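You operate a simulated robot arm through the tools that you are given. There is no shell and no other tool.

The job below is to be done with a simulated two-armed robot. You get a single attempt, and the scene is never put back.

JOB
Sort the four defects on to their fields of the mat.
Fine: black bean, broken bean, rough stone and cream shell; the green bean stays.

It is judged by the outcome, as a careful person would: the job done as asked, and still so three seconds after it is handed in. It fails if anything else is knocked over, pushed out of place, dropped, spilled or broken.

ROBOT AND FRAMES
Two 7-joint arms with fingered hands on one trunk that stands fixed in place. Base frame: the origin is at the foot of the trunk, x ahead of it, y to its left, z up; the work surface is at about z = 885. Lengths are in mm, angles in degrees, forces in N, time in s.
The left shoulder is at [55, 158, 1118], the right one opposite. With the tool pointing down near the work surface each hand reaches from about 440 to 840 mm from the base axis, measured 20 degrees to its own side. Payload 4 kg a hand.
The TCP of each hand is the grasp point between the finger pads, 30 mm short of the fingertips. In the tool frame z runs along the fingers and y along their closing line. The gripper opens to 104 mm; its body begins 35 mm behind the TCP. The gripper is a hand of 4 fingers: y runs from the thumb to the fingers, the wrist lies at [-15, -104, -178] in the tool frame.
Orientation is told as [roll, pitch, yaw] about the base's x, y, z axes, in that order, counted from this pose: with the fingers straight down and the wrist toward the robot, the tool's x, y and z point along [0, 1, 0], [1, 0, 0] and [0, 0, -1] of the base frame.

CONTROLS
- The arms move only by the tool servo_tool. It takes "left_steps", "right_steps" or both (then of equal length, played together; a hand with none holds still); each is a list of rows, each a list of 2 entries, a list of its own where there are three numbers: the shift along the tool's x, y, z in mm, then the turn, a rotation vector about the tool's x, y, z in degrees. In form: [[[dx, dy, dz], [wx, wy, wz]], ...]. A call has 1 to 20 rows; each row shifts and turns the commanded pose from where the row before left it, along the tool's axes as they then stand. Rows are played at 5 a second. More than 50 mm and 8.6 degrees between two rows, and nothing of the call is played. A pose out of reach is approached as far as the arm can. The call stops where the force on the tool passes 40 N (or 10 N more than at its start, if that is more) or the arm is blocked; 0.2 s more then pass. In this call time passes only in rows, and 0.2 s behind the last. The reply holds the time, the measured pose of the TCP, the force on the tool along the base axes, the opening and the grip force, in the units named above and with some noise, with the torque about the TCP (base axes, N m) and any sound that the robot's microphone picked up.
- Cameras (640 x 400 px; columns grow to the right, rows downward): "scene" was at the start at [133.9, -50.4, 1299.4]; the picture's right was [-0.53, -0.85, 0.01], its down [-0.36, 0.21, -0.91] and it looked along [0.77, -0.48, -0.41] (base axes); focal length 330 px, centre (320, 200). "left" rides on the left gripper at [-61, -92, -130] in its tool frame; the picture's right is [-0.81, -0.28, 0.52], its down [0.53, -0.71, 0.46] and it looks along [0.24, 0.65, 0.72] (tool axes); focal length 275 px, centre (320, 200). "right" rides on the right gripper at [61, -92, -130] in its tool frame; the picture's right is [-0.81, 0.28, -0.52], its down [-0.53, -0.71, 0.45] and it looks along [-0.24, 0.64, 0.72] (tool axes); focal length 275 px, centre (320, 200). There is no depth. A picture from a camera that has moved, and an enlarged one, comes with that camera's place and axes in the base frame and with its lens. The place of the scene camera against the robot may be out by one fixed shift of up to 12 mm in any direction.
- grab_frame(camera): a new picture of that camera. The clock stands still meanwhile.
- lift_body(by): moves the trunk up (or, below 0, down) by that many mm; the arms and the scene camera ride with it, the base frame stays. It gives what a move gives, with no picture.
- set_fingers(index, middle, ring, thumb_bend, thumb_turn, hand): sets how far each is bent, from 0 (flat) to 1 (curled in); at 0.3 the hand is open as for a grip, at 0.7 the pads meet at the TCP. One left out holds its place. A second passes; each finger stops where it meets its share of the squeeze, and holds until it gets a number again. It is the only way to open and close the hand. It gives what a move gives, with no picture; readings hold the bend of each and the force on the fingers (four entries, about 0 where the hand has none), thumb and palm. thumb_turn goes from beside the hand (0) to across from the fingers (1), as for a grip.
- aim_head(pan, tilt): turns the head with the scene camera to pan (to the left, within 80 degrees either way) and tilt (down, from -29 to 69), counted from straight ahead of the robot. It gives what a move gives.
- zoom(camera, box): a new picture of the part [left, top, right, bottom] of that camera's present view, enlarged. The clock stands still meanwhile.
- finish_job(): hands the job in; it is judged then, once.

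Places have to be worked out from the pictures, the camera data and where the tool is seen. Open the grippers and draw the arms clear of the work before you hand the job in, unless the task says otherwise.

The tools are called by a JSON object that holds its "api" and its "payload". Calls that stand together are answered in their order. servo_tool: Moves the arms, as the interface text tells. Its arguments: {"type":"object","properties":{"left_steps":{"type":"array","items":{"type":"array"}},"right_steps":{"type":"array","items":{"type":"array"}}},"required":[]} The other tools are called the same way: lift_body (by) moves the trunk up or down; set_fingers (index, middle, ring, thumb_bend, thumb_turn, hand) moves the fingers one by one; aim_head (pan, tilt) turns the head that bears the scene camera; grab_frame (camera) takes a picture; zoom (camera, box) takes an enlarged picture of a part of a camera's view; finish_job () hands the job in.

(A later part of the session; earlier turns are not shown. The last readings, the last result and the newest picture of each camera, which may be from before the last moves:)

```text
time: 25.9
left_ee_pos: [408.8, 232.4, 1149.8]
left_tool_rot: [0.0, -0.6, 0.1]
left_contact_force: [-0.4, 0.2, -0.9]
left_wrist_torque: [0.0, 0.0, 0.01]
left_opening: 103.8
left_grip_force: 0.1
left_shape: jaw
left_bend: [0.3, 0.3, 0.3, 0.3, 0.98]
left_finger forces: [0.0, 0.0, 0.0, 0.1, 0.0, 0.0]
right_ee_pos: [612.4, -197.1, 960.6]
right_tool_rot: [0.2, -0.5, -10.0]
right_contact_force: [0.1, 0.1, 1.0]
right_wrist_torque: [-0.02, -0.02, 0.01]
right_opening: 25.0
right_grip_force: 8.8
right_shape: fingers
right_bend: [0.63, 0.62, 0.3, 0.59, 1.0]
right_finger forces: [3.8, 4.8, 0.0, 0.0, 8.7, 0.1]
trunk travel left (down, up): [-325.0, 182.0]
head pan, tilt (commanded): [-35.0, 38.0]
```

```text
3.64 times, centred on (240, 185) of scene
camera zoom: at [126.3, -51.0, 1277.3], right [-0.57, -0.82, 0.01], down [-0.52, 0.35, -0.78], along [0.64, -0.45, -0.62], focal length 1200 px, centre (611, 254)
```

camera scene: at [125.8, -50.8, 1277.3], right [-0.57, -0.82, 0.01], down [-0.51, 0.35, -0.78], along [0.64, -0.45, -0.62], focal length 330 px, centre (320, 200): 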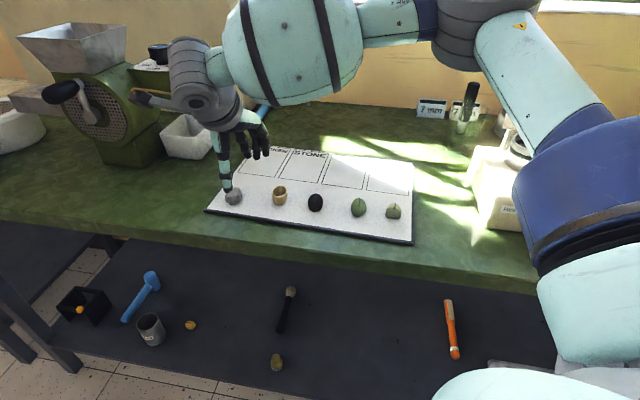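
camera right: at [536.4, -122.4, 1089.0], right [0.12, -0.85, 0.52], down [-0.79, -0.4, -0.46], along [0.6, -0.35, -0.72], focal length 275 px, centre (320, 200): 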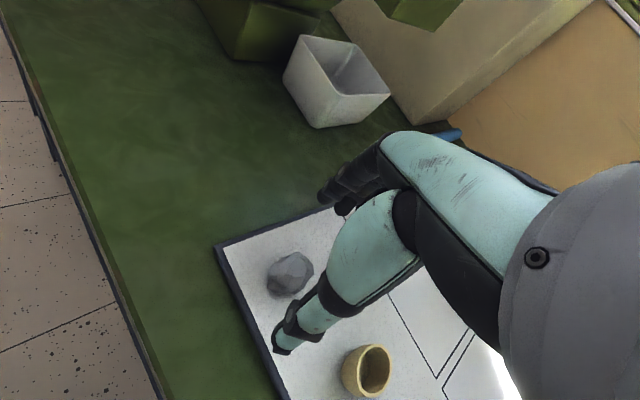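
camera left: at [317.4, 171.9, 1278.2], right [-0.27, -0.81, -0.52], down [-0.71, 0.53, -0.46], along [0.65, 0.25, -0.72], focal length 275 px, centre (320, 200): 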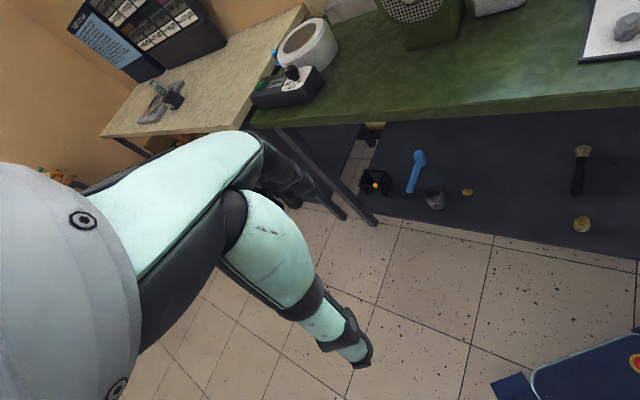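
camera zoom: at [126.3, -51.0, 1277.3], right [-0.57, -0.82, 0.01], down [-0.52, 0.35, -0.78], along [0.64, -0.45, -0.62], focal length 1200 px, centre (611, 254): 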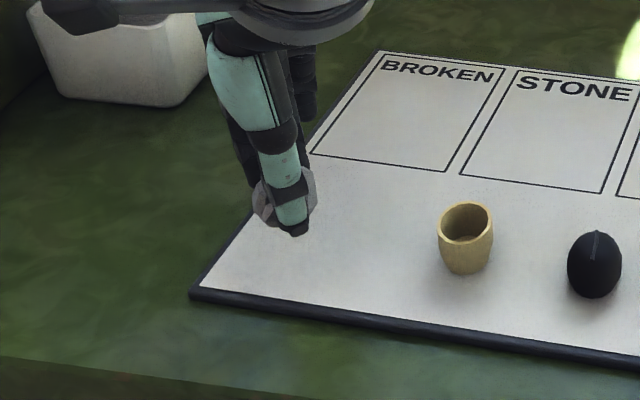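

The stone hangs free in the grip and the mat has not shifted. I raise it to z about 1010 and carry it over the STONE field at (642,-378).

{"api": "servo_tool", "payload": {"right_steps": [[[0, 0, -16], [0, 0, 0]], [[0, 0, -17], [0, 0, 0]], [[0, 0, -17], [0, 0, 0]], [[-21.6, 7.6, 0], [0, 0, 0]], [[-21.6, 7.6, 0], [0, 0, 0]], [[-21.6, 7.6, 0], [0, 0, 0]], [[-21.6, 7.6, 0], [0, 0, 0]], [[-21.6, 7.6, 0], [0, 0, 0]], [[-21.6, 7.6, 0], [0, 0, 0]], [[-21.6, 7.6, 0], [0, 0, 0]], [[-21.6, 7.6, 0], [0, 0, 0]], [[0, 0, 0], [0, 0, 0]]]}}

{"api": "grab_frame", "payload": {"camera": "right"}}

{"api": "zoom", "payload": {"camera": "scene", "box": [200, 80, 440, 260]}}

```text
time: 28.5
left_ee_pos: [408.9, 233.4, 1149.2]
left_tool_rot: [0.1, -0.7, 0.1]
left_contact_force: [-0.4, 0.0, 0.9]
left_wrist_torque: [0.02, 0.0, 0.0]
left_opening: 104.1
left_grip_force: 0.1
left_shape: jaw
left_bend: [0.3, 0.3, 0.3, 0.3, 0.98]
left_finger forces: [0.0, 0.0, 0.0, 0.0, 0.1, 0.1]
right_ee_pos: [642.4, -380.2, 1009.8]
right_tool_rot: [0.2, -0.6, -10.0]
right_contact_force: [-0.7, 0.2, 0.2]
right_wrist_torque: [0.0, -0.03, -0.03]
right_opening: 25.1
right_grip_force: 8.7
right_shape: fingers
right_bend: [0.64, 0.63, 0.3, 0.59, 1.0]
right_finger forces: [3.8, 4.8, 0.0, 0.0, 8.6, 0.1]
trunk travel left (down, up): [-325.0, 182.0]
head pan, tilt (commanded): [-35.0, 38.0]
```

```text
taken
camera right: at [562.4, -302.6, 1139.2], right [0.12, -0.85, 0.52], down [-0.79, -0.4, -0.46], along [0.6, -0.35, -0.72], focal length 275 px, centre (320, 200)
```

right: 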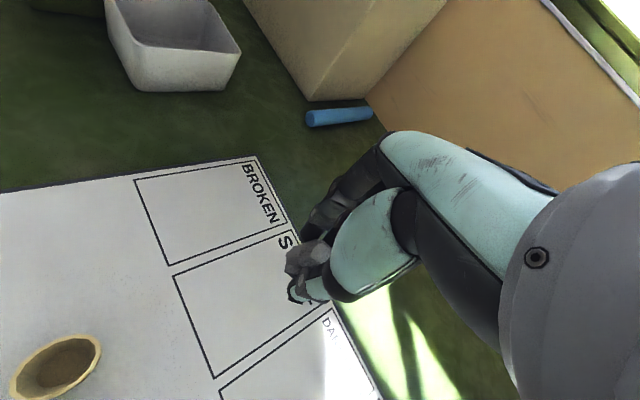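

```text
2.22 times, centred on (320, 170) of scene
camera zoom: at [126.1, -50.5, 1277.3], right [-0.57, -0.82, 0.01], down [-0.52, 0.35, -0.78], along [0.64, -0.45, -0.62], focal length 733 px, centre (320, 267)
```

zoom: 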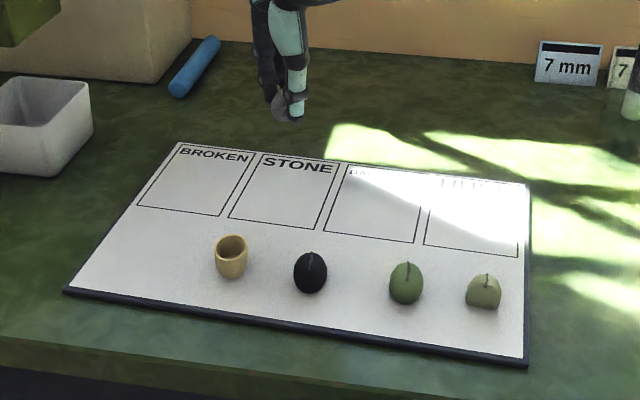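

The stone hangs over the STONE field's centre within about 4 mm. I lower it to just above the mat.

{"api": "servo_tool", "payload": {"right_steps": [[[0, -2, 20], [0, 0, 0]], [[0, 0, 20], [0, 0, 0]], [[0, 0, 20], [0, 0, 0]], [[0, 0, 10], [0, 0, 0]], [[0, 0, 5], [0, 0, 0]], [[0, 0, 0], [0, 0, 0]]]}}

{"api": "zoom", "payload": {"camera": "scene", "box": [220, 90, 380, 220]}}

{"api": "grab_frame", "payload": {"camera": "right"}}

```text
time: 29.9
left_ee_pos: [408.6, 232.9, 1149.3]
left_tool_rot: [0.1, -0.7, 0.1]
left_contact_force: [0.4, -0.4, 0.0]
left_wrist_torque: [0.01, -0.01, 0.05]
left_opening: 104.0
left_grip_force: 0.0
left_shape: jaw
left_bend: [0.3, 0.3, 0.3, 0.3, 0.98]
left_finger forces: [0.1, 0.1, 0.1, 0.1, 0.1, 0.0]
right_ee_pos: [640.7, -378.7, 934.1]
right_tool_rot: [0.3, -0.6, -10.0]
right_contact_force: [0.2, -0.2, -0.6]
right_wrist_torque: [0.0, -0.04, -0.02]
right_opening: 25.2
right_grip_force: 9.0
right_shape: fingers
right_bend: [0.64, 0.63, 0.3, 0.59, 1.0]
right_finger forces: [3.9, 4.8, 0.0, 0.0, 8.6, 0.0]
trunk travel left (down, up): [-325.0, 182.0]
head pan, tilt (commanded): [-35.0, 38.0]
```

```text
3.08 times, centred on (300, 155) of scene
camera zoom: at [126.1, -50.9, 1277.3], right [-0.57, -0.82, 0.01], down [-0.52, 0.35, -0.78], along [0.64, -0.45, -0.62], focal length 1016 px, centre (382, 338)
```

zoom: 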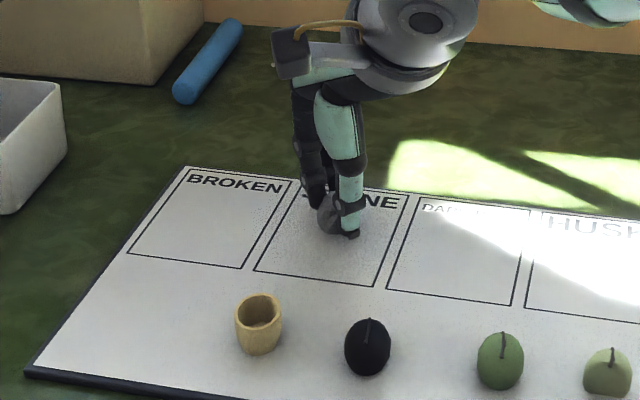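

```text
taken
camera right: at [561.0, -302.0, 1064.8], right [0.12, -0.85, 0.52], down [-0.79, -0.4, -0.46], along [0.6, -0.35, -0.72], focal length 275 px, centre (320, 200)
```

right: 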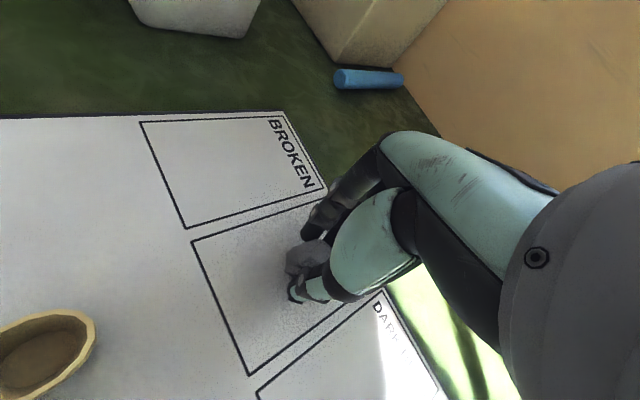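

The stone is over the field's middle, about 3 mm above the mat. I lower it the last bit.

{"api": "servo_tool", "payload": {"right_steps": [[[0, 0, 1.2], [0, 0, 0]], [[0, 0, 1.2], [0, 0, 0]], [[0, 0, 0.8], [0, 0, 0]], [[0, 0, 0], [0, 0, 0]]]}}

```text
time: 30.9
left_ee_pos: [409.2, 231.9, 1148.6]
left_tool_rot: [0.1, -0.7, 0.1]
left_contact_force: [0.5, -0.3, 0.1]
left_wrist_torque: [0.04, -0.01, 0.01]
left_opening: 104.0
left_grip_force: 0.2
left_shape: jaw
left_bend: [0.3, 0.3, 0.3, 0.3, 0.98]
left_finger forces: [0.1, 0.0, 0.0, 0.0, 0.0, 0.0]
right_ee_pos: [640.4, -379.0, 931.5]
right_tool_rot: [0.3, -0.6, -10.0]
right_contact_force: [-0.6, -0.9, -0.9]
right_wrist_torque: [0.0, 0.0, 0.0]
right_opening: 25.1
right_grip_force: 8.6
right_shape: fingers
right_bend: [0.64, 0.63, 0.3, 0.59, 1.0]
right_finger forces: [3.9, 4.9, 0.0, 0.1, 8.5, 0.0]
trunk travel left (down, up): [-325.0, 182.0]
head pan, tilt (commanded): [-35.0, 38.0]
```

No contact yet at 931.5; I go down another 2 mm in half-mm steps.

{"api": "servo_tool", "payload": {"right_steps": [[[0, 0, 0.7], [0, 0, 0]], [[0, 0, 0.7], [0, 0, 0]], [[0, 0, 0.6], [0, 0, 0]], [[0, 0, 0], [0, 0, 0]]]}}

```text
time: 31.9
left_ee_pos: [408.2, 233.0, 1149.9]
left_tool_rot: [-0.1, -0.7, 0.2]
left_contact_force: [-0.3, -0.5, 0.2]
left_wrist_torque: [0.01, 0.01, 0.05]
left_opening: 103.8
left_grip_force: 0.1
left_shape: jaw
left_bend: [0.3, 0.3, 0.3, 0.3, 0.98]
left_finger forces: [0.1, 0.0, 0.1, 0.0, 0.0, 0.1]
right_ee_pos: [639.9, -378.5, 929.7]
right_tool_rot: [0.2, -0.6, -9.9]
right_contact_force: [0.6, 1.2, 1.3]
right_wrist_torque: [-0.04, -0.03, 0.03]
right_opening: 25.3
right_grip_force: 9.1
right_shape: fingers
right_bend: [0.64, 0.63, 0.3, 0.59, 1.0]
right_finger forces: [4.1, 5.6, 0.0, 0.0, 8.5, 0.0]
trunk travel left (down, up): [-325.0, 182.0]
head pan, tilt (commanded): [-35.0, 38.0]
```

Slight contact (about 1.3 N), so the stone rests on the mat. I open the fingers gently.

{"api": "set_fingers", "payload": {"hand": "right", "index": 0.5, "middle": 0.5, "thumb_bend": 0.48}}

{"api": "zoom", "payload": {"camera": "right", "box": [160, 100, 420, 400]}}

```text
time: 32.9
left_ee_pos: [408.0, 233.1, 1149.2]
left_tool_rot: [0.1, -0.7, 0.1]
left_contact_force: [-0.4, -0.1, 0.0]
left_wrist_torque: [-0.04, 0.03, 0.0]
left_opening: 103.8
left_grip_force: 0.1
left_shape: jaw
left_bend: [0.3, 0.3, 0.3, 0.3, 0.98]
left_finger forces: [0.1, 0.0, 0.0, 0.0, 0.1, 0.1]
right_ee_pos: [639.3, -378.9, 930.2]
right_tool_rot: [0.2, -0.6, -10.0]
right_contact_force: [-0.1, 1.2, -0.3]
right_wrist_torque: [-0.02, 0.0, 0.01]
right_opening: 54.0
right_grip_force: 0.0
right_shape: fingers
right_bend: [0.5, 0.5, 0.3, 0.48, 1.0]
right_finger forces: [0.0, 0.1, 0.0, 0.0, 0.1, 0.0]
trunk travel left (down, up): [-325.0, 182.0]
head pan, tilt (commanded): [-35.0, 38.0]
```

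```text
1.33 times, centred on (290, 250) of right
camera zoom: at [560.3, -301.7, 1059.8], right [0.12, -0.85, 0.52], down [-0.79, -0.4, -0.46], along [0.6, -0.35, -0.72], focal length 367 px, centre (360, 133)
```

zoom: 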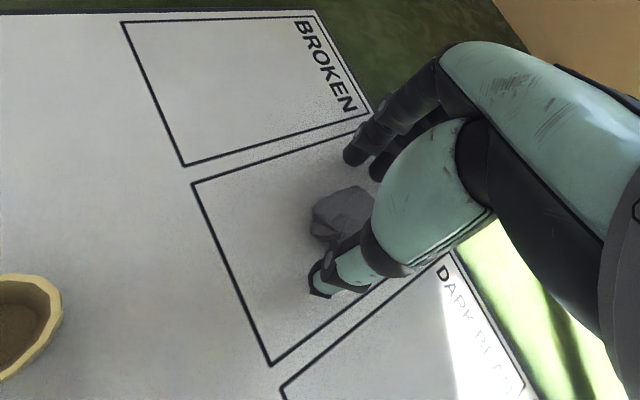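

The stone is released and resting in the STONE field. I rise straight up and check.

{"api": "servo_tool", "payload": {"right_steps": [[[0, 0, -8], [0, 0, 0]], [[0, 0, -15], [0, 0, 0]], [[0, 0, -20], [0, 0, 0]], [[0, 0, -25], [0, 0, 0]], [[0, 0, -25], [0, 0, 0]], [[0, 0, 0], [0, 0, 0]]]}}

{"api": "zoom", "payload": {"camera": "scene", "box": [200, 100, 430, 260]}}

```text
time: 34.3
left_ee_pos: [408.8, 232.5, 1149.9]
left_tool_rot: [0.0, -0.6, 0.1]
left_contact_force: [0.7, -0.6, -0.5]
left_wrist_torque: [0.01, 0.01, 0.0]
left_opening: 104.0
left_grip_force: 0.1
left_shape: jaw
left_bend: [0.3, 0.3, 0.3, 0.3, 0.98]
left_finger forces: [0.0, 0.0, 0.1, 0.1, 0.0, 0.0]
right_ee_pos: [639.8, -379.6, 1022.6]
right_tool_rot: [0.2, -0.5, -10.0]
right_contact_force: [-0.3, 0.3, 0.7]
right_wrist_torque: [-0.03, 0.01, 0.01]
right_opening: 54.0
right_grip_force: 0.1
right_shape: fingers
right_bend: [0.5, 0.5, 0.3, 0.48, 1.0]
right_finger forces: [0.0, 0.0, 0.0, 0.0, 0.0, 0.0]
trunk travel left (down, up): [-325.0, 182.0]
head pan, tilt (commanded): [-35.0, 38.0]
```

```text
2.50 times, centred on (315, 180) of scene
camera zoom: at [126.3, -51.1, 1277.2], right [-0.57, -0.82, 0.01], down [-0.52, 0.35, -0.78], along [0.64, -0.45, -0.62], focal length 825 px, centre (332, 250)
```

zoom: 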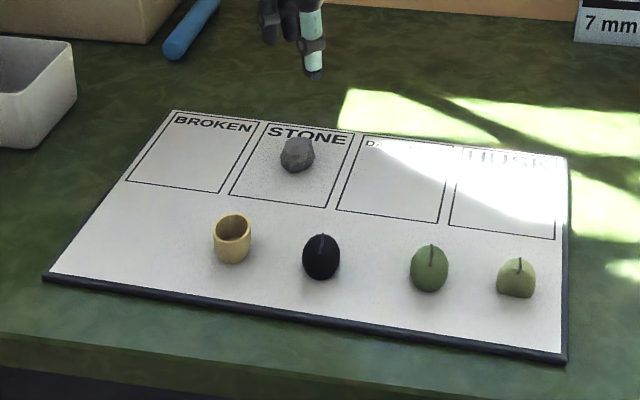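

The stone lies well inside its field. Next the shell at about (563,-272), destined for HUSK: I open the hand, turn to yaw -40 and move above it at safe height.

{"api": "set_fingers", "payload": {"hand": "right", "index": 0.38, "middle": 0.38, "ring": 0.3, "thumb_bend": 0.38}}

{"api": "servo_tool", "payload": {"right_steps": [[[0, 0, 0], [0, 0, 7.5]], [[0, 0, 0], [0, 0, 7.5]], [[0, 0, 0], [0, 0, 7.5]], [[0, 0, 0], [0, 0, 7.5]], [[5.6, -21.3, 0], [0, 0, 0]], [[5.6, -21.3, 0], [0, 0, 0]], [[5.6, -21.3, 0], [0, 0, 0]], [[5.6, -21.3, 0], [0, 0, 0]], [[5.6, -21.3, 0], [0, 0, 0]], [[5.6, -21.3, 0], [0, 0, 0]], [[0, 0, 15], [0, 0, 0]], [[0, 0, 0], [0, 0, 0]]]}}

{"api": "grab_frame", "payload": {"camera": "right"}}

```text
time: 35.3
left_ee_pos: [408.9, 231.4, 1148.8]
left_tool_rot: [0.1, -0.7, 0.0]
left_contact_force: [-0.5, 0.1, 1.1]
left_wrist_torque: [-0.03, 0.03, 0.01]
left_opening: 103.9
left_grip_force: 0.0
left_shape: jaw
left_bend: [0.3, 0.3, 0.3, 0.3, 0.98]
left_finger forces: [0.0, 0.0, 0.0, 0.0, 0.0, 0.1]
right_ee_pos: [640.7, -379.4, 1023.2]
right_tool_rot: [0.2, -0.6, -9.9]
right_contact_force: [0.6, -0.6, 0.2]
right_wrist_torque: [-0.01, 0.0, -0.01]
right_opening: 82.8
right_grip_force: 0.1
right_shape: fingers
right_bend: [0.38, 0.38, 0.3, 0.38, 0.99]
right_finger forces: [0.1, 0.0, 0.0, 0.0, 0.0, 0.0]
trunk travel left (down, up): [-325.0, 182.0]
head pan, tilt (commanded): [-35.0, 38.0]
```

```text
time: 37.9
left_ee_pos: [408.8, 232.4, 1148.8]
left_tool_rot: [0.0, -0.6, 0.1]
left_contact_force: [-0.3, -0.7, -0.3]
left_wrist_torque: [-0.03, -0.04, -0.03]
left_opening: 103.7
left_grip_force: 0.0
left_shape: jaw
left_bend: [0.3, 0.3, 0.3, 0.3, 0.98]
left_finger forces: [0.0, 0.1, 0.0, 0.1, 0.0, 0.0]
right_ee_pos: [562.8, -269.8, 1007.1]
right_tool_rot: [0.4, -0.3, -40.1]
right_contact_force: [-0.2, -0.3, 0.2]
right_wrist_torque: [0.0, -0.03, 0.0]
right_opening: 82.5
right_grip_force: 0.1
right_shape: fingers
right_bend: [0.38, 0.38, 0.3, 0.38, 0.99]
right_finger forces: [0.0, 0.0, 0.0, 0.0, 0.0, 0.0]
trunk travel left (down, up): [-325.0, 182.0]
head pan, tilt (commanded): [-35.0, 38.0]
```

```text
taken
camera right: at [531.2, -163.0, 1136.7], right [-0.32, -0.8, 0.51], down [-0.88, 0.05, -0.46], along [0.34, -0.6, -0.72], focal length 275 px, centre (320, 200)
```

right: 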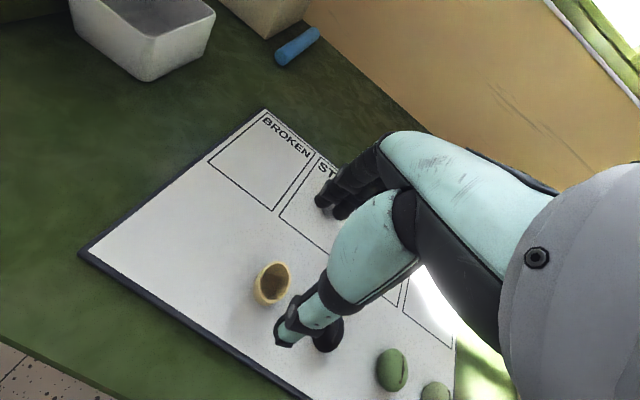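

The shell sits at tool (-3, 1), nicely between thumb and fingers. I shift -2 mm and descend to about z 945 to check once more.

{"api": "servo_tool", "payload": {"right_steps": [[[-2, 0, 15], [0, 0, 0]], [[0, 0, 15], [0, 0, 0]], [[0, 0, 15], [0, 0, 0]], [[0, 0, 15], [0, 0, 0]], [[0, 0, 0], [0, 0, 0]]]}}

{"api": "grab_frame", "payload": {"camera": "right"}}

{"api": "zoom", "payload": {"camera": "scene", "box": [210, 130, 370, 250]}}

```text
time: 39.1
left_ee_pos: [408.6, 232.9, 1149.7]
left_tool_rot: [0.0, -0.7, 0.1]
left_contact_force: [0.0, -0.6, 0.4]
left_wrist_torque: [0.0, 0.03, 0.03]
left_opening: 103.8
left_grip_force: 0.2
left_shape: jaw
left_bend: [0.3, 0.3, 0.3, 0.3, 0.98]
left_finger forces: [0.1, 0.0, 0.1, 0.0, 0.0, 0.0]
right_ee_pos: [562.7, -272.1, 948.1]
right_tool_rot: [0.3, -0.5, -40.0]
right_contact_force: [0.4, 0.1, -0.3]
right_wrist_torque: [0.01, 0.01, -0.02]
right_opening: 82.5
right_grip_force: 0.1
right_shape: fingers
right_bend: [0.38, 0.38, 0.3, 0.38, 0.99]
right_finger forces: [0.1, 0.0, 0.0, 0.1, 0.0, 0.0]
trunk travel left (down, up): [-325.0, 182.0]
head pan, tilt (commanded): [-35.0, 38.0]
```

```text
taken
camera right: at [531.3, -165.0, 1078.0], right [-0.32, -0.8, 0.51], down [-0.88, 0.05, -0.47], along [0.34, -0.6, -0.72], focal length 275 px, centre (320, 200)
```

right: 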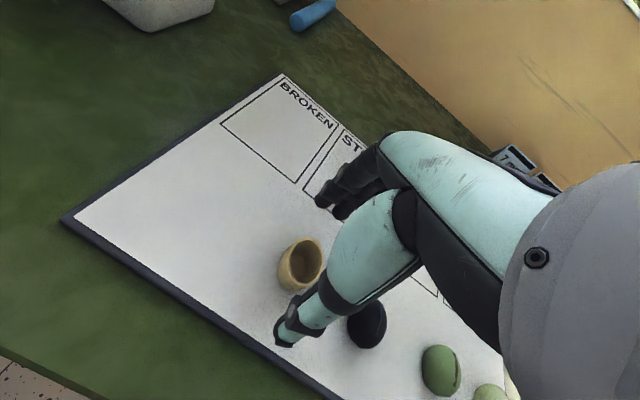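

```text
3.33 times, centred on (290, 190) of scene
camera zoom: at [125.7, -50.8, 1277.3], right [-0.57, -0.82, 0.01], down [-0.51, 0.35, -0.78], along [0.64, -0.45, -0.62], focal length 1100 px, centre (420, 233)
```

zoom: 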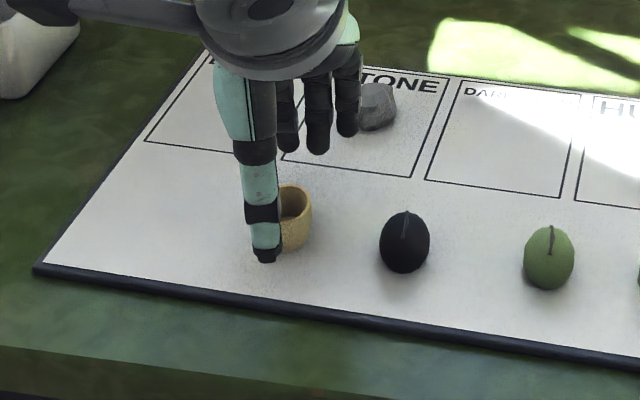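

Alignment is good (shell at tool (-1,0)). I descend to z about 932, then close gently.

{"api": "servo_tool", "payload": {"right_steps": [[[0, 0, 6], [0, 0, 0]], [[0, 0, 6], [0, 0, 0]], [[0, 0, 4], [0, 0, 0]], [[0, 0, 0], [0, 0, 0]]]}}

{"api": "set_fingers", "payload": {"hand": "right", "index": 0.53, "middle": 0.53, "thumb_bend": 0.53}}

{"api": "zoom", "payload": {"camera": "right", "box": [180, 150, 440, 400]}}

```text
time: 40.1
left_ee_pos: [408.9, 232.6, 1150.3]
left_tool_rot: [0.1, -0.7, 0.1]
left_contact_force: [0.3, -0.5, -0.8]
left_wrist_torque: [-0.01, -0.02, 0.01]
left_opening: 104.2
left_grip_force: 0.1
left_shape: jaw
left_bend: [0.3, 0.3, 0.3, 0.3, 0.98]
left_finger forces: [0.1, 0.0, 0.0, 0.0, 0.0, 0.0]
right_ee_pos: [562.3, -274.0, 930.8]
right_tool_rot: [0.5, -0.5, -40.1]
right_contact_force: [0.2, -0.7, 0.3]
right_wrist_torque: [-0.03, 0.0, 0.0]
right_opening: 82.7
right_grip_force: 0.0
right_shape: fingers
right_bend: [0.38, 0.38, 0.3, 0.38, 0.99]
right_finger forces: [0.1, 0.0, 0.0, 0.0, 0.0, 0.1]
trunk travel left (down, up): [-325.0, 182.0]
head pan, tilt (commanded): [-35.0, 38.0]
```

```text
time: 41.1
left_ee_pos: [410.0, 233.1, 1149.8]
left_tool_rot: [0.1, -0.7, 0.1]
left_contact_force: [0.7, -0.2, 0.0]
left_wrist_torque: [-0.01, 0.0, 0.03]
left_opening: 104.1
left_grip_force: 0.0
left_shape: jaw
left_bend: [0.3, 0.3, 0.3, 0.3, 0.98]
left_finger forces: [0.0, 0.0, 0.1, 0.0, 0.1, 0.0]
right_ee_pos: [562.4, -272.6, 930.4]
right_tool_rot: [0.4, -0.4, -40.1]
right_contact_force: [-0.1, 0.7, 0.3]
right_wrist_torque: [0.01, 0.01, -0.01]
right_opening: 44.6
right_grip_force: 0.0
right_shape: fingers
right_bend: [0.53, 0.53, 0.3, 0.53, 1.0]
right_finger forces: [0.1, 0.1, 0.0, 0.0, 0.0, 0.0]
trunk travel left (down, up): [-325.0, 182.0]
head pan, tilt (commanded): [-35.0, 38.0]
```

```text
1.60 times, centred on (310, 275) of right
camera zoom: at [532.1, -165.6, 1061.8], right [-0.32, -0.8, 0.51], down [-0.88, 0.05, -0.46], along [0.34, -0.6, -0.72], focal length 440 px, centre (336, 80)
```

zoom: 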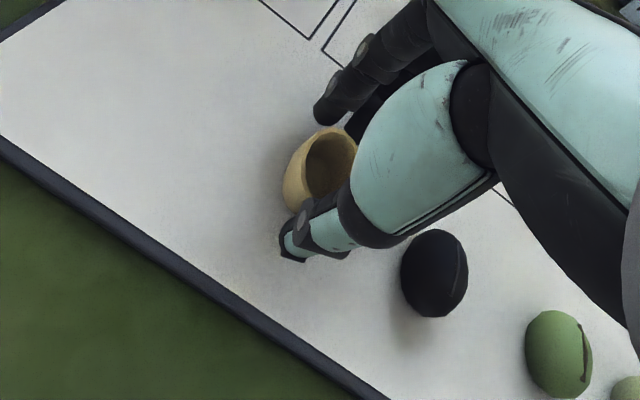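

The shell is between thumb and fingers, not yet touched at 44.6 mm. I close in smaller amounts.

{"api": "set_fingers", "payload": {"hand": "right", "index": 0.59, "middle": 0.59, "thumb_bend": 0.59}}

```text
time: 42.1
left_ee_pos: [407.2, 232.5, 1148.4]
left_tool_rot: [0.1, -0.7, 0.2]
left_contact_force: [0.7, -0.8, -0.9]
left_wrist_torque: [-0.01, 0.0, 0.02]
left_opening: 103.9
left_grip_force: 0.0
left_shape: jaw
left_bend: [0.3, 0.3, 0.3, 0.3, 0.98]
left_finger forces: [0.1, 0.0, 0.0, 0.1, 0.0, 0.0]
right_ee_pos: [563.2, -272.7, 931.3]
right_tool_rot: [0.3, -0.5, -40.1]
right_contact_force: [0.2, 0.3, -0.1]
right_wrist_torque: [0.01, 0.01, 0.02]
right_opening: 33.8
right_grip_force: 1.5
right_shape: fingers
right_bend: [0.57, 0.58, 0.3, 0.57, 1.0]
right_finger forces: [1.2, 0.4, 0.1, 0.0, 1.8, 0.1]
trunk travel left (down, up): [-325.0, 182.0]
head pan, tilt (commanded): [-35.0, 38.0]
```

Light contact with the shell (1.5 N at 33.8 mm). I add only a little squeeze, since a shell may be fragile, then view it.

{"api": "set_fingers", "payload": {"hand": "right", "index": 0.605, "middle": 0.61, "thumb_bend": 0.605}}

{"api": "zoom", "payload": {"camera": "right", "box": [180, 150, 440, 400]}}

```text
time: 43.1
left_ee_pos: [410.2, 233.2, 1148.4]
left_tool_rot: [0.1, -0.7, 0.1]
left_contact_force: [-0.2, 0.1, -0.1]
left_wrist_torque: [0.04, 0.01, 0.0]
left_opening: 103.9
left_grip_force: 0.0
left_shape: jaw
left_bend: [0.3, 0.3, 0.3, 0.3, 0.98]
left_finger forces: [0.0, 0.0, 0.1, 0.1, 0.1, 0.0]
right_ee_pos: [563.5, -272.2, 931.7]
right_tool_rot: [0.4, -0.4, -40.0]
right_contact_force: [0.3, 0.5, 0.1]
right_wrist_torque: [-0.04, 0.03, 0.01]
right_opening: 33.3
right_grip_force: 2.7
right_shape: fingers
right_bend: [0.58, 0.6, 0.3, 0.57, 1.0]
right_finger forces: [1.5, 1.1, 0.0, 0.0, 2.7, 0.0]
trunk travel left (down, up): [-325.0, 182.0]
head pan, tilt (commanded): [-35.0, 38.0]
```

```text
1.60 times, centred on (310, 275) of right
camera zoom: at [532.1, -165.6, 1061.8], right [-0.32, -0.8, 0.51], down [-0.88, 0.05, -0.46], along [0.34, -0.6, -0.72], focal length 440 px, centre (336, 80)
```

zoom: 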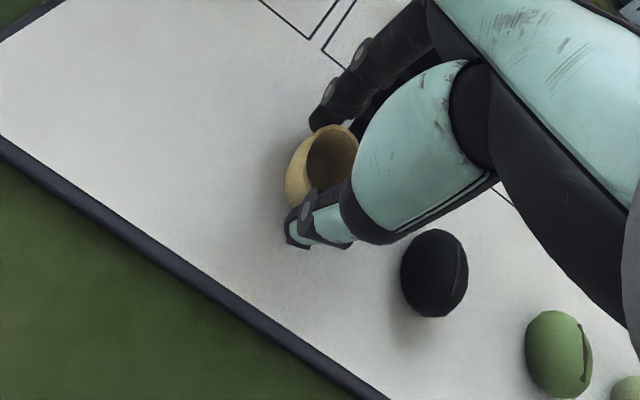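

The shell is held at 2.7 N with both fingers against the thumb. I lift gently by 25 mm and look.

{"api": "servo_tool", "payload": {"right_steps": [[[0, 0, -3], [0, 0, 0]], [[0, 0, -4], [0, 0, 0]], [[0, 0, -8], [0, 0, 0]], [[0, 0, -10], [0, 0, 0]], [[0, 0, 0], [0, 0, 0]]]}}

{"api": "zoom", "payload": {"camera": "right", "box": [180, 150, 440, 400]}}

{"api": "zoom", "payload": {"camera": "scene", "box": [210, 130, 370, 250]}}

```text
time: 44.3
left_ee_pos: [409.1, 231.9, 1149.4]
left_tool_rot: [0.1, -0.6, 0.1]
left_contact_force: [-0.6, 0.4, 0.9]
left_wrist_torque: [-0.03, -0.01, -0.01]
left_opening: 103.8
left_grip_force: 0.0
left_shape: jaw
left_bend: [0.3, 0.3, 0.3, 0.3, 0.98]
left_finger forces: [0.1, 0.0, 0.0, 0.0, 0.1, 0.0]
right_ee_pos: [562.4, -272.2, 955.2]
right_tool_rot: [0.4, -0.4, -40.0]
right_contact_force: [-0.2, -1.2, -0.4]
right_wrist_torque: [-0.04, 0.0, -0.03]
right_opening: 33.6
right_grip_force: 3.0
right_shape: fingers
right_bend: [0.58, 0.6, 0.3, 0.57, 1.0]
right_finger forces: [1.5, 1.0, 0.0, 0.0, 2.7, 0.0]
trunk travel left (down, up): [-325.0, 182.0]
head pan, tilt (commanded): [-35.0, 38.0]
```

```text
1.60 times, centred on (310, 275) of right
camera zoom: at [531.0, -164.9, 1086.6], right [-0.32, -0.8, 0.51], down [-0.88, 0.05, -0.46], along [0.34, -0.6, -0.72], focal length 440 px, centre (336, 80)
```

zoom: 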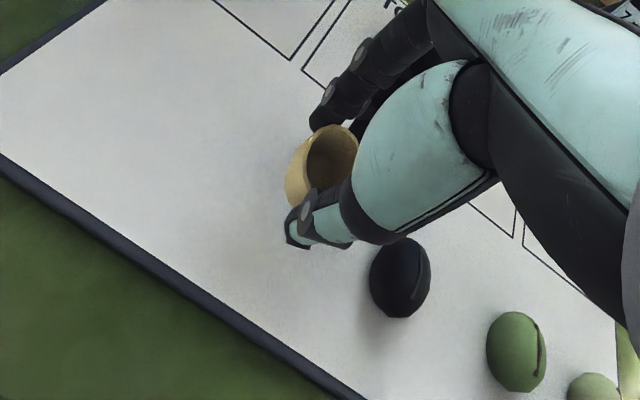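

```text
3.33 times, centred on (290, 190) of scene
camera zoom: at [126.2, -51.0, 1277.3], right [-0.57, -0.82, 0.01], down [-0.52, 0.35, -0.78], along [0.64, -0.45, -0.62], focal length 1100 px, centre (420, 233)
```

zoom: 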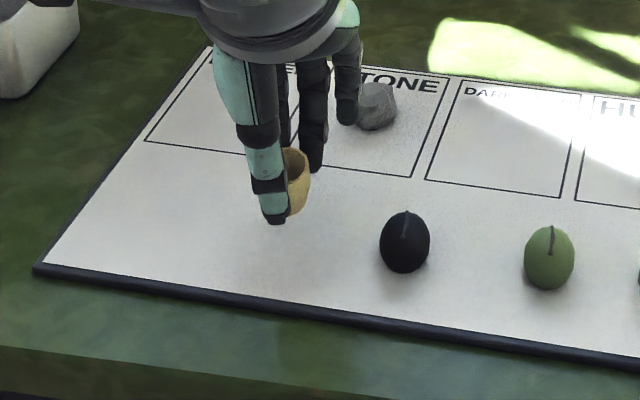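

The shell hangs securely. I raise it to about z 1010 and carry it over the HUSK field at (504,-503).

{"api": "servo_tool", "payload": {"right_steps": [[[0, 0, -15], [0, 0, 0]], [[0, 0, -20], [0, 0, 0]], [[0, 0, -20], [0, 0, 0]], [[-10, 5, 0], [0, 0, 0]], [[-20, 9.7, 0], [0, 0, 0]], [[-20, 9.7, 0], [0, 0, 0]], [[-20, 9.7, 0], [0, 0, 0]], [[-20, 9.7, 0], [0, 0, 0]], [[-20, 9.7, 0], [0, 0, 0]], [[-20, 9.7, 0], [0, 0, 0]], [[-20, 9.7, 0], [0, 0, 0]], [[-20, 9.7, 0], [0, 0, 0]], [[-20, 9.7, 0], [0, 0, 0]], [[-20, 9.7, 0], [0, 0, 0]], [[-5, 2, 0], [0, 0, 0]], [[0, 0, 0], [0, 0, 0]]]}}

{"api": "grab_frame", "payload": {"camera": "right"}}

{"api": "zoom", "payload": {"camera": "scene", "box": [200, 60, 440, 260]}}

```text
time: 47.7
left_ee_pos: [409.3, 232.9, 1149.6]
left_tool_rot: [0.0, -0.6, 0.1]
left_contact_force: [0.6, 0.1, -0.3]
left_wrist_torque: [-0.02, 0.04, -0.02]
left_opening: 104.0
left_grip_force: 0.0
left_shape: jaw
left_bend: [0.3, 0.3, 0.3, 0.3, 0.98]
left_finger forces: [0.0, 0.0, 0.1, 0.0, 0.1, 0.0]
right_ee_pos: [503.8, -503.4, 1009.5]
right_tool_rot: [0.6, -0.4, -40.0]
right_contact_force: [0.0, -0.2, 0.0]
right_wrist_torque: [-0.02, -0.02, 0.02]
right_opening: 33.6
right_grip_force: 3.0
right_shape: fingers
right_bend: [0.58, 0.6, 0.3, 0.57, 1.0]
right_finger forces: [1.5, 1.2, 0.0, 0.0, 2.6, 0.1]
trunk travel left (down, up): [-325.0, 182.0]
head pan, tilt (commanded): [-35.0, 38.0]
```

```text
taken
camera right: at [472.6, -397.3, 1140.2], right [-0.32, -0.8, 0.51], down [-0.88, 0.05, -0.47], along [0.35, -0.6, -0.72], focal length 275 px, centre (320, 200)
```

right: 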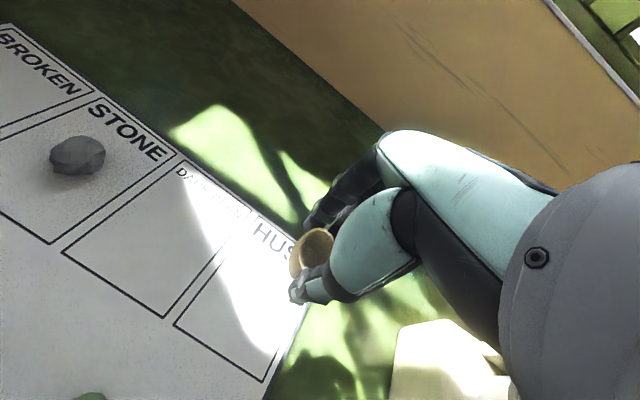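

```text
2.00 times, centred on (320, 160) of scene
camera zoom: at [126.0, -50.9, 1277.3], right [-0.57, -0.82, 0.01], down [-0.51, 0.35, -0.78], along [0.64, -0.45, -0.62], focal length 660 px, centre (320, 280)
```

zoom: 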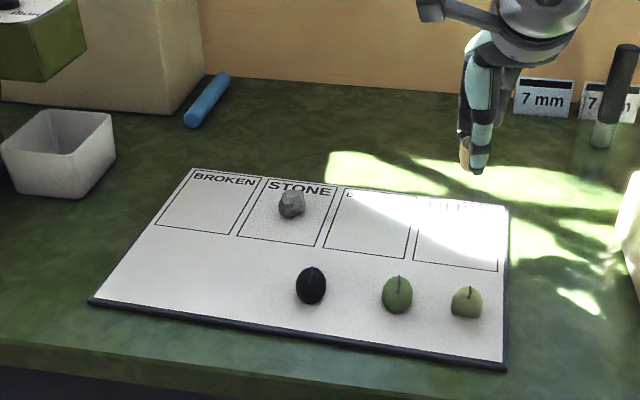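

The shell is centred over the HUSK field within 2 mm. I lower it to a few mm above the mat.

{"api": "servo_tool", "payload": {"right_steps": [[[0, 0, 18], [0, 0, 0]], [[0, 0, 20], [0, 0, 0]], [[0, 0, 20], [0, 0, 0]], [[0, 0, 12], [0, 0, 0]], [[0, 0, 4], [0, 0, 0]], [[0, 0, 0], [0, 0, 0]]]}}

{"api": "grab_frame", "payload": {"camera": "right"}}

{"api": "zoom", "payload": {"camera": "scene", "box": [310, 90, 470, 210]}}

```text
time: 49.1
left_ee_pos: [408.6, 231.7, 1148.7]
left_tool_rot: [0.1, -0.8, 0.1]
left_contact_force: [0.3, 0.0, -1.2]
left_wrist_torque: [0.0, -0.02, 0.01]
left_opening: 104.0
left_grip_force: 0.0
left_shape: jaw
left_bend: [0.3, 0.3, 0.3, 0.3, 0.98]
left_finger forces: [0.0, 0.1, 0.0, 0.0, 0.0, 0.1]
right_ee_pos: [504.5, -503.6, 934.8]
right_tool_rot: [0.6, -0.4, -40.0]
right_contact_force: [-0.8, 0.8, -0.4]
right_wrist_torque: [0.0, 0.0, 0.0]
right_opening: 33.1
right_grip_force: 2.4
right_shape: fingers
right_bend: [0.58, 0.6, 0.3, 0.57, 1.0]
right_finger forces: [1.4, 1.1, 0.0, 0.0, 2.7, 0.0]
trunk travel left (down, up): [-325.0, 182.0]
head pan, tilt (commanded): [-35.0, 38.0]
```

```text
taken
camera right: at [473.4, -395.7, 1065.2], right [-0.32, -0.8, 0.51], down [-0.88, 0.05, -0.47], along [0.35, -0.6, -0.72], focal length 275 px, centre (320, 200)
```

right: 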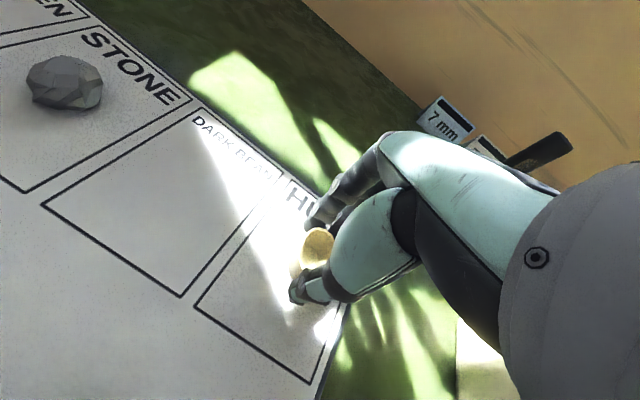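

```text
3.33 times, centred on (390, 150) of scene
camera zoom: at [125.9, -50.9, 1277.3], right [-0.57, -0.82, 0.01], down [-0.51, 0.35, -0.78], along [0.64, -0.45, -0.62], focal length 1100 px, centre (87, 367)
```

zoom: 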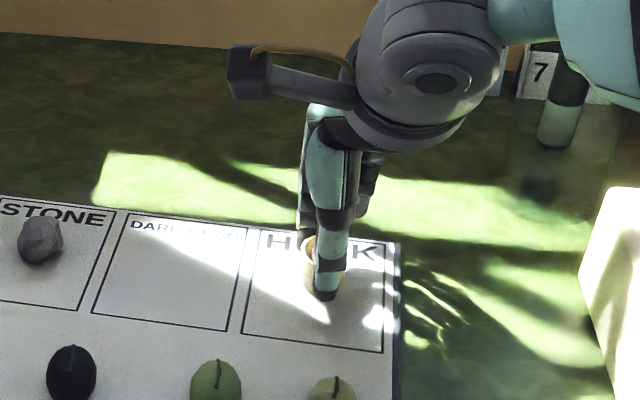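

The shell is inside the HUSK field, some 3 mm above the mat, and nothing is near the hand. I lower the last bit.

{"api": "servo_tool", "payload": {"right_steps": [[[0, 0, 1], [0, 0, 0]], [[0, 0, 1], [0, 0, 0]], [[0, 0, 1], [0, 0, 0]], [[0, 0, 0], [0, 0, 0]]]}}

```text
time: 50.1
left_ee_pos: [408.6, 232.7, 1148.6]
left_tool_rot: [0.1, -0.6, 0.1]
left_contact_force: [1.7, 0.5, -0.6]
left_wrist_torque: [0.0, -0.01, -0.02]
left_opening: 103.8
left_grip_force: 0.1
left_shape: jaw
left_bend: [0.3, 0.3, 0.3, 0.3, 0.98]
left_finger forces: [0.1, 0.1, 0.0, 0.1, 0.0, 0.1]
right_ee_pos: [505.5, -502.7, 932.2]
right_tool_rot: [0.4, -0.4, -40.0]
right_contact_force: [-0.1, 0.0, 0.0]
right_wrist_torque: [0.0, -0.02, 0.02]
right_opening: 33.2
right_grip_force: 2.6
right_shape: fingers
right_bend: [0.58, 0.6, 0.3, 0.57, 1.0]
right_finger forces: [1.5, 1.0, 0.0, 0.0, 2.7, 0.0]
trunk travel left (down, up): [-325.0, 182.0]
head pan, tilt (commanded): [-35.0, 38.0]
```

No contact at 932; I lower about 1.5 mm more.

{"api": "servo_tool", "payload": {"right_steps": [[[0, 0, 0.8], [0, 0, 0]], [[0, 0, 0.7], [0, 0, 0]], [[0, 0, 0], [0, 0, 0]]]}}

```text
time: 50.9
left_ee_pos: [409.0, 232.2, 1148.6]
left_tool_rot: [0.0, -0.7, 0.1]
left_contact_force: [0.2, -0.2, -0.6]
left_wrist_torque: [0.02, -0.01, -0.02]
left_opening: 103.8
left_grip_force: 0.0
left_shape: jaw
left_bend: [0.3, 0.3, 0.3, 0.3, 0.98]
left_finger forces: [0.1, 0.0, 0.1, 0.0, 0.1, 0.0]
right_ee_pos: [504.9, -502.8, 929.7]
right_tool_rot: [0.6, -0.4, -40.0]
right_contact_force: [-0.3, 0.1, 0.5]
right_wrist_torque: [0.01, 0.03, -0.02]
right_opening: 33.3
right_grip_force: 2.7
right_shape: fingers
right_bend: [0.58, 0.6, 0.3, 0.57, 1.0]
right_finger forces: [1.5, 1.1, 0.1, 0.0, 2.9, 0.0]
trunk travel left (down, up): [-325.0, 182.0]
head pan, tilt (commanded): [-35.0, 38.0]
```

The height matches the pick-up height, so the shell is at or within a mm of the mat. I open gently.

{"api": "set_fingers", "payload": {"hand": "right", "index": 0.54, "middle": 0.54, "thumb_bend": 0.53}}

{"api": "set_fingers", "payload": {"hand": "right", "index": 0.48, "middle": 0.48, "thumb_bend": 0.47}}

{"api": "zoom", "payload": {"camera": "right", "box": [160, 100, 420, 400]}}

```text
time: 51.9
left_ee_pos: [407.3, 232.1, 1148.7]
left_tool_rot: [0.1, -0.7, 0.1]
left_contact_force: [0.6, -0.4, -1.3]
left_wrist_torque: [0.0, 0.03, 0.01]
left_opening: 103.6
left_grip_force: 0.0
left_shape: jaw
left_bend: [0.3, 0.3, 0.3, 0.3, 0.98]
left_finger forces: [0.1, 0.0, 0.1, 0.0, 0.0, 0.0]
right_ee_pos: [505.0, -502.2, 930.2]
right_tool_rot: [0.5, -0.3, -40.0]
right_contact_force: [-0.6, -0.1, -0.2]
right_wrist_torque: [0.03, -0.03, 0.0]
right_opening: 42.2
right_grip_force: 0.1
right_shape: fingers
right_bend: [0.54, 0.54, 0.3, 0.53, 1.0]
right_finger forces: [0.1, 0.0, 0.1, 0.0, 0.0, 0.1]
trunk travel left (down, up): [-325.0, 182.0]
head pan, tilt (commanded): [-35.0, 38.0]
```

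```text
time: 52.9
left_ee_pos: [408.8, 232.3, 1149.6]
left_tool_rot: [0.1, -0.7, 0.1]
left_contact_force: [-0.1, 0.0, -0.2]
left_wrist_torque: [0.01, -0.01, -0.01]
left_opening: 103.7
left_grip_force: 0.1
left_shape: jaw
left_bend: [0.3, 0.3, 0.3, 0.3, 0.98]
left_finger forces: [0.0, 0.0, 0.0, 0.0, 0.0, 0.0]
right_ee_pos: [504.8, -502.5, 931.6]
right_tool_rot: [0.5, -0.4, -40.0]
right_contact_force: [0.7, 1.0, 0.6]
right_wrist_torque: [0.02, 0.0, 0.02]
right_opening: 58.0
right_grip_force: 0.0
right_shape: fingers
right_bend: [0.48, 0.48, 0.3, 0.47, 1.0]
right_finger forces: [0.0, 0.0, 0.0, 0.0, 0.0, 0.0]
trunk travel left (down, up): [-325.0, 182.0]
head pan, tilt (commanded): [-35.0, 38.0]
```

```text
1.33 times, centred on (290, 250) of right
camera zoom: at [473.9, -395.7, 1061.0], right [-0.32, -0.8, 0.51], down [-0.88, 0.05, -0.46], along [0.35, -0.6, -0.72], focal length 367 px, centre (360, 133)
```

zoom: 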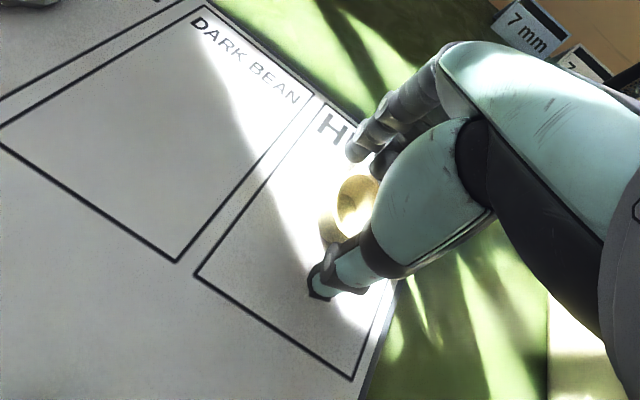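

The shell stands upright, free of the fingers. I rise straight up and check from the scene camera.

{"api": "servo_tool", "payload": {"right_steps": [[[0, 0, -6], [0, 0, 0]], [[0, 0, -12], [0, 0, 0]], [[0, 0, -20], [0, 0, 0]], [[0, 0, -25], [0, 0, 0]], [[0, 0, -25], [0, 0, 0]], [[0, 0, 0], [0, 0, 0]]]}}

{"api": "zoom", "payload": {"camera": "scene", "box": [200, 100, 440, 260]}}

{"api": "grab_frame", "payload": {"camera": "right"}}

```text
time: 54.3
left_ee_pos: [409.8, 232.2, 1149.4]
left_tool_rot: [0.1, -0.6, 0.0]
left_contact_force: [0.6, -0.2, 0.1]
left_wrist_torque: [-0.01, 0.01, 0.01]
left_opening: 103.9
left_grip_force: 0.0
left_shape: jaw
left_bend: [0.3, 0.3, 0.3, 0.3, 0.98]
left_finger forces: [0.0, 0.0, 0.0, 0.0, 0.1, 0.0]
right_ee_pos: [504.7, -504.4, 1020.2]
right_tool_rot: [0.5, -0.5, -40.0]
right_contact_force: [-0.3, -0.1, -0.1]
right_wrist_torque: [-0.02, 0.0, 0.01]
right_opening: 57.9
right_grip_force: 0.1
right_shape: fingers
right_bend: [0.48, 0.48, 0.3, 0.47, 1.0]
right_finger forces: [0.0, 0.0, 0.0, 0.0, 0.0, 0.0]
trunk travel left (down, up): [-325.0, 182.0]
head pan, tilt (commanded): [-35.0, 38.0]
```

```text
2.50 times, centred on (320, 180) of scene
camera zoom: at [126.1, -51.2, 1277.2], right [-0.57, -0.82, 0.01], down [-0.52, 0.35, -0.78], along [0.64, -0.45, -0.62], focal length 825 px, centre (320, 250)
```

zoom: 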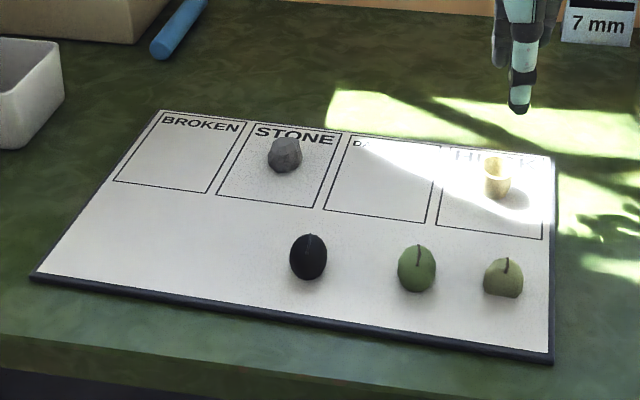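

```text
taken
camera right: at [473.2, -397.2, 1150.2], right [-0.32, -0.8, 0.51], down [-0.88, 0.05, -0.46], along [0.34, -0.6, -0.72], focal length 275 px, centre (320, 200)
```

right: 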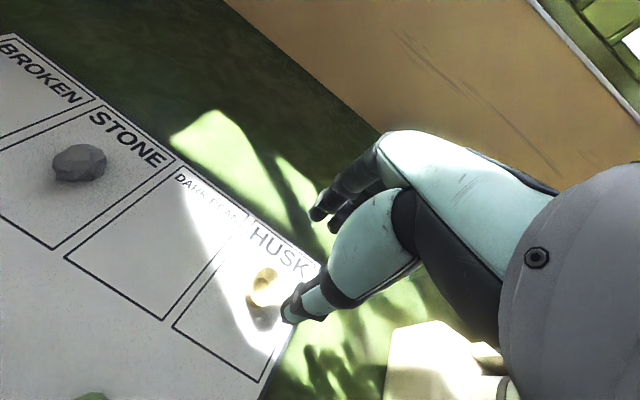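

Shell is inside HUSK. Next the black bean at (511,-315), whose long axis runs toward the fields; I move above it and turn the hand to yaw about +43 so it closes across the bean's short axis.

{"api": "servo_tool", "payload": {"right_steps": [[[21.3, -16.7, 0], [0, 0, 0]], [[21.3, -16.7, 0], [0, 0, 0]], [[21.3, -16.7, 0], [0, 0, 0]], [[21.3, -16.7, 0], [0, 0, 0]], [[21.3, -16.7, 0], [0, 0, 0]], [[21.3, -16.7, 0], [0, 0, 0]], [[21.3, -16.7, 0], [0, 0, 0]], [[0, 0, 0], [0, 0, -8.3]], [[0, 0, 0], [0, 0, -8.3]], [[0, 0, 0], [0, 0, -8.3]], [[0, 0, 0], [0, 0, -8.3]], [[0, 0, 0], [0, 0, -8.3]], [[0, 0, 0], [0, 0, -8.3]], [[0, 0, 0], [0, 0, -8.3]], [[0, 0, 0], [0, 0, 0]]]}}

{"api": "grab_frame", "payload": {"camera": "right"}}

{"api": "grab_frame", "payload": {"camera": "scene"}}

```text
time: 57.5
left_ee_pos: [408.7, 233.5, 1148.3]
left_tool_rot: [0.0, -0.5, 0.1]
left_contact_force: [0.0, 0.1, 0.3]
left_wrist_torque: [-0.02, -0.01, 0.03]
left_opening: 103.8
left_grip_force: 0.0
left_shape: jaw
left_bend: [0.3, 0.3, 0.3, 0.3, 0.98]
left_finger forces: [0.1, 0.0, 0.1, 0.1, 0.1, 0.1]
right_ee_pos: [510.8, -313.8, 1020.1]
right_tool_rot: [-0.1, -0.8, 18.2]
right_contact_force: [0.2, -0.5, 0.1]
right_wrist_torque: [0.02, 0.02, 0.0]
right_opening: 58.4
right_grip_force: 0.0
right_shape: fingers
right_bend: [0.48, 0.48, 0.3, 0.47, 1.0]
right_finger forces: [0.0, 0.0, 0.0, 0.0, 0.0, 0.0]
trunk travel left (down, up): [-325.0, 182.0]
head pan, tilt (commanded): [-35.0, 38.0]
```

```text
taken
camera right: at [403.9, -283.3, 1149.1], right [0.51, -0.69, 0.52], down [-0.51, -0.73, -0.46], along [0.7, -0.03, -0.72], focal length 275 px, centre (320, 200)
```

right: 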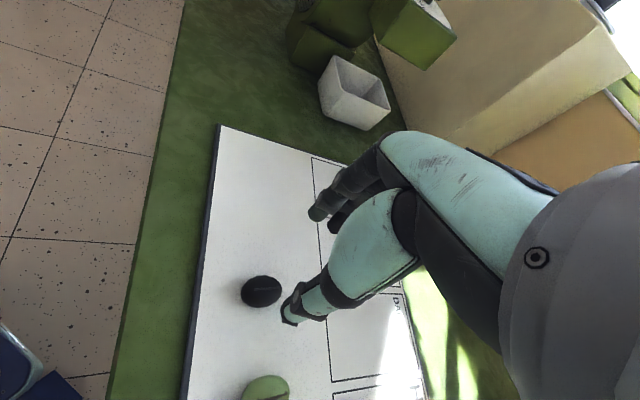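

```text
taken
camera scene: at [125.9, -50.5, 1277.3], right [-0.57, -0.82, 0.01], down [-0.51, 0.35, -0.78], along [0.64, -0.45, -0.62], focal length 330 px, centre (320, 200)
```

scene: 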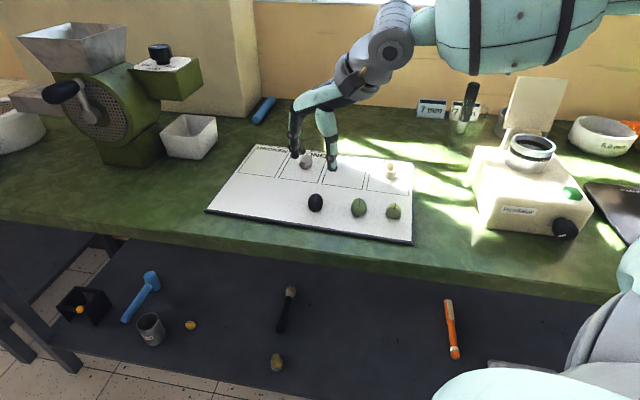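

The bean's long axis indeed points toward the fields (about 43 x 31 mm). I finish the turn to yaw +43 and correct the position, then look again.

{"api": "servo_tool", "payload": {"right_steps": [[[0, 0, 0], [0, 0, -8.3]], [[0, 0, 0], [0, 0, -8.3]], [[0, 0, 0], [0, 0, -8.2]], [[0, -2, 20], [0, 0, 0]], [[0, 0, 20], [0, 0, 0]], [[0, 0, 0], [0, 0, 0]]]}}

{"api": "grab_frame", "payload": {"camera": "right"}}

{"api": "zoom", "payload": {"camera": "scene", "box": [220, 100, 440, 260]}}

```text
time: 58.9
left_ee_pos: [408.5, 232.8, 1149.2]
left_tool_rot: [0.1, -0.8, 0.1]
left_contact_force: [-0.4, 0.1, -0.2]
left_wrist_torque: [-0.05, 0.04, 0.0]
left_opening: 103.8
left_grip_force: 0.0
left_shape: jaw
left_bend: [0.3, 0.3, 0.3, 0.3, 0.98]
left_finger forces: [0.1, 0.0, 0.1, 0.0, 0.1, 0.1]
right_ee_pos: [509.3, -315.3, 981.3]
right_tool_rot: [-0.4, -0.5, 42.9]
right_contact_force: [0.7, -0.1, 0.4]
right_wrist_torque: [0.03, 0.02, 0.0]
right_opening: 57.9
right_grip_force: 0.0
right_shape: fingers
right_bend: [0.48, 0.48, 0.3, 0.47, 1.0]
right_finger forces: [0.1, 0.0, 0.0, 0.0, 0.1, 0.0]
trunk travel left (down, up): [-325.0, 182.0]
head pan, tilt (commanded): [-35.0, 38.0]
```

```text
taken
camera right: at [400.3, -332.5, 1109.6], right [0.75, -0.41, 0.52], down [-0.15, -0.88, -0.46], along [0.65, 0.26, -0.72], focal length 275 px, centre (320, 200)
```

right: 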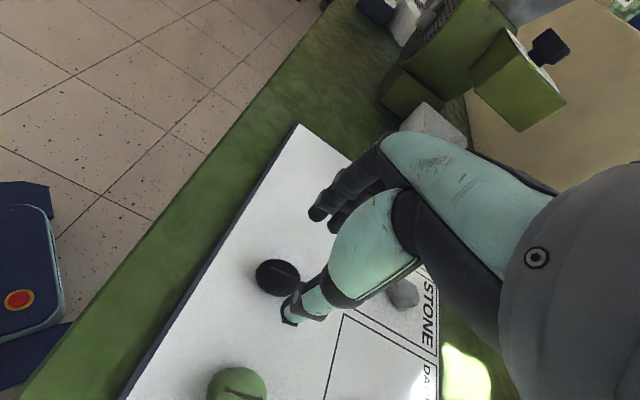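

```text
2.50 times, centred on (330, 180) of scene
camera zoom: at [125.8, -50.9, 1277.3], right [-0.57, -0.82, 0.01], down [-0.51, 0.35, -0.78], along [0.64, -0.45, -0.62], focal length 825 px, centre (295, 250)
```

zoom: 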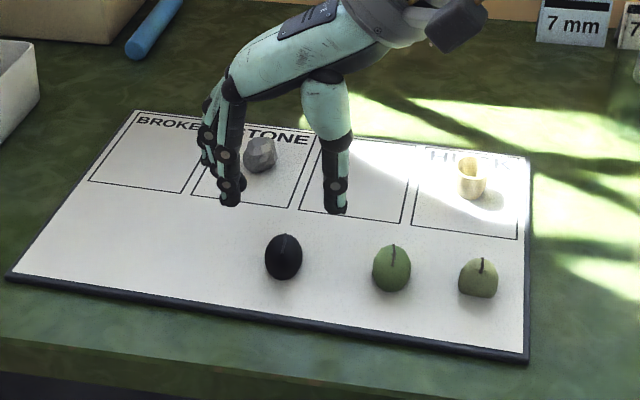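

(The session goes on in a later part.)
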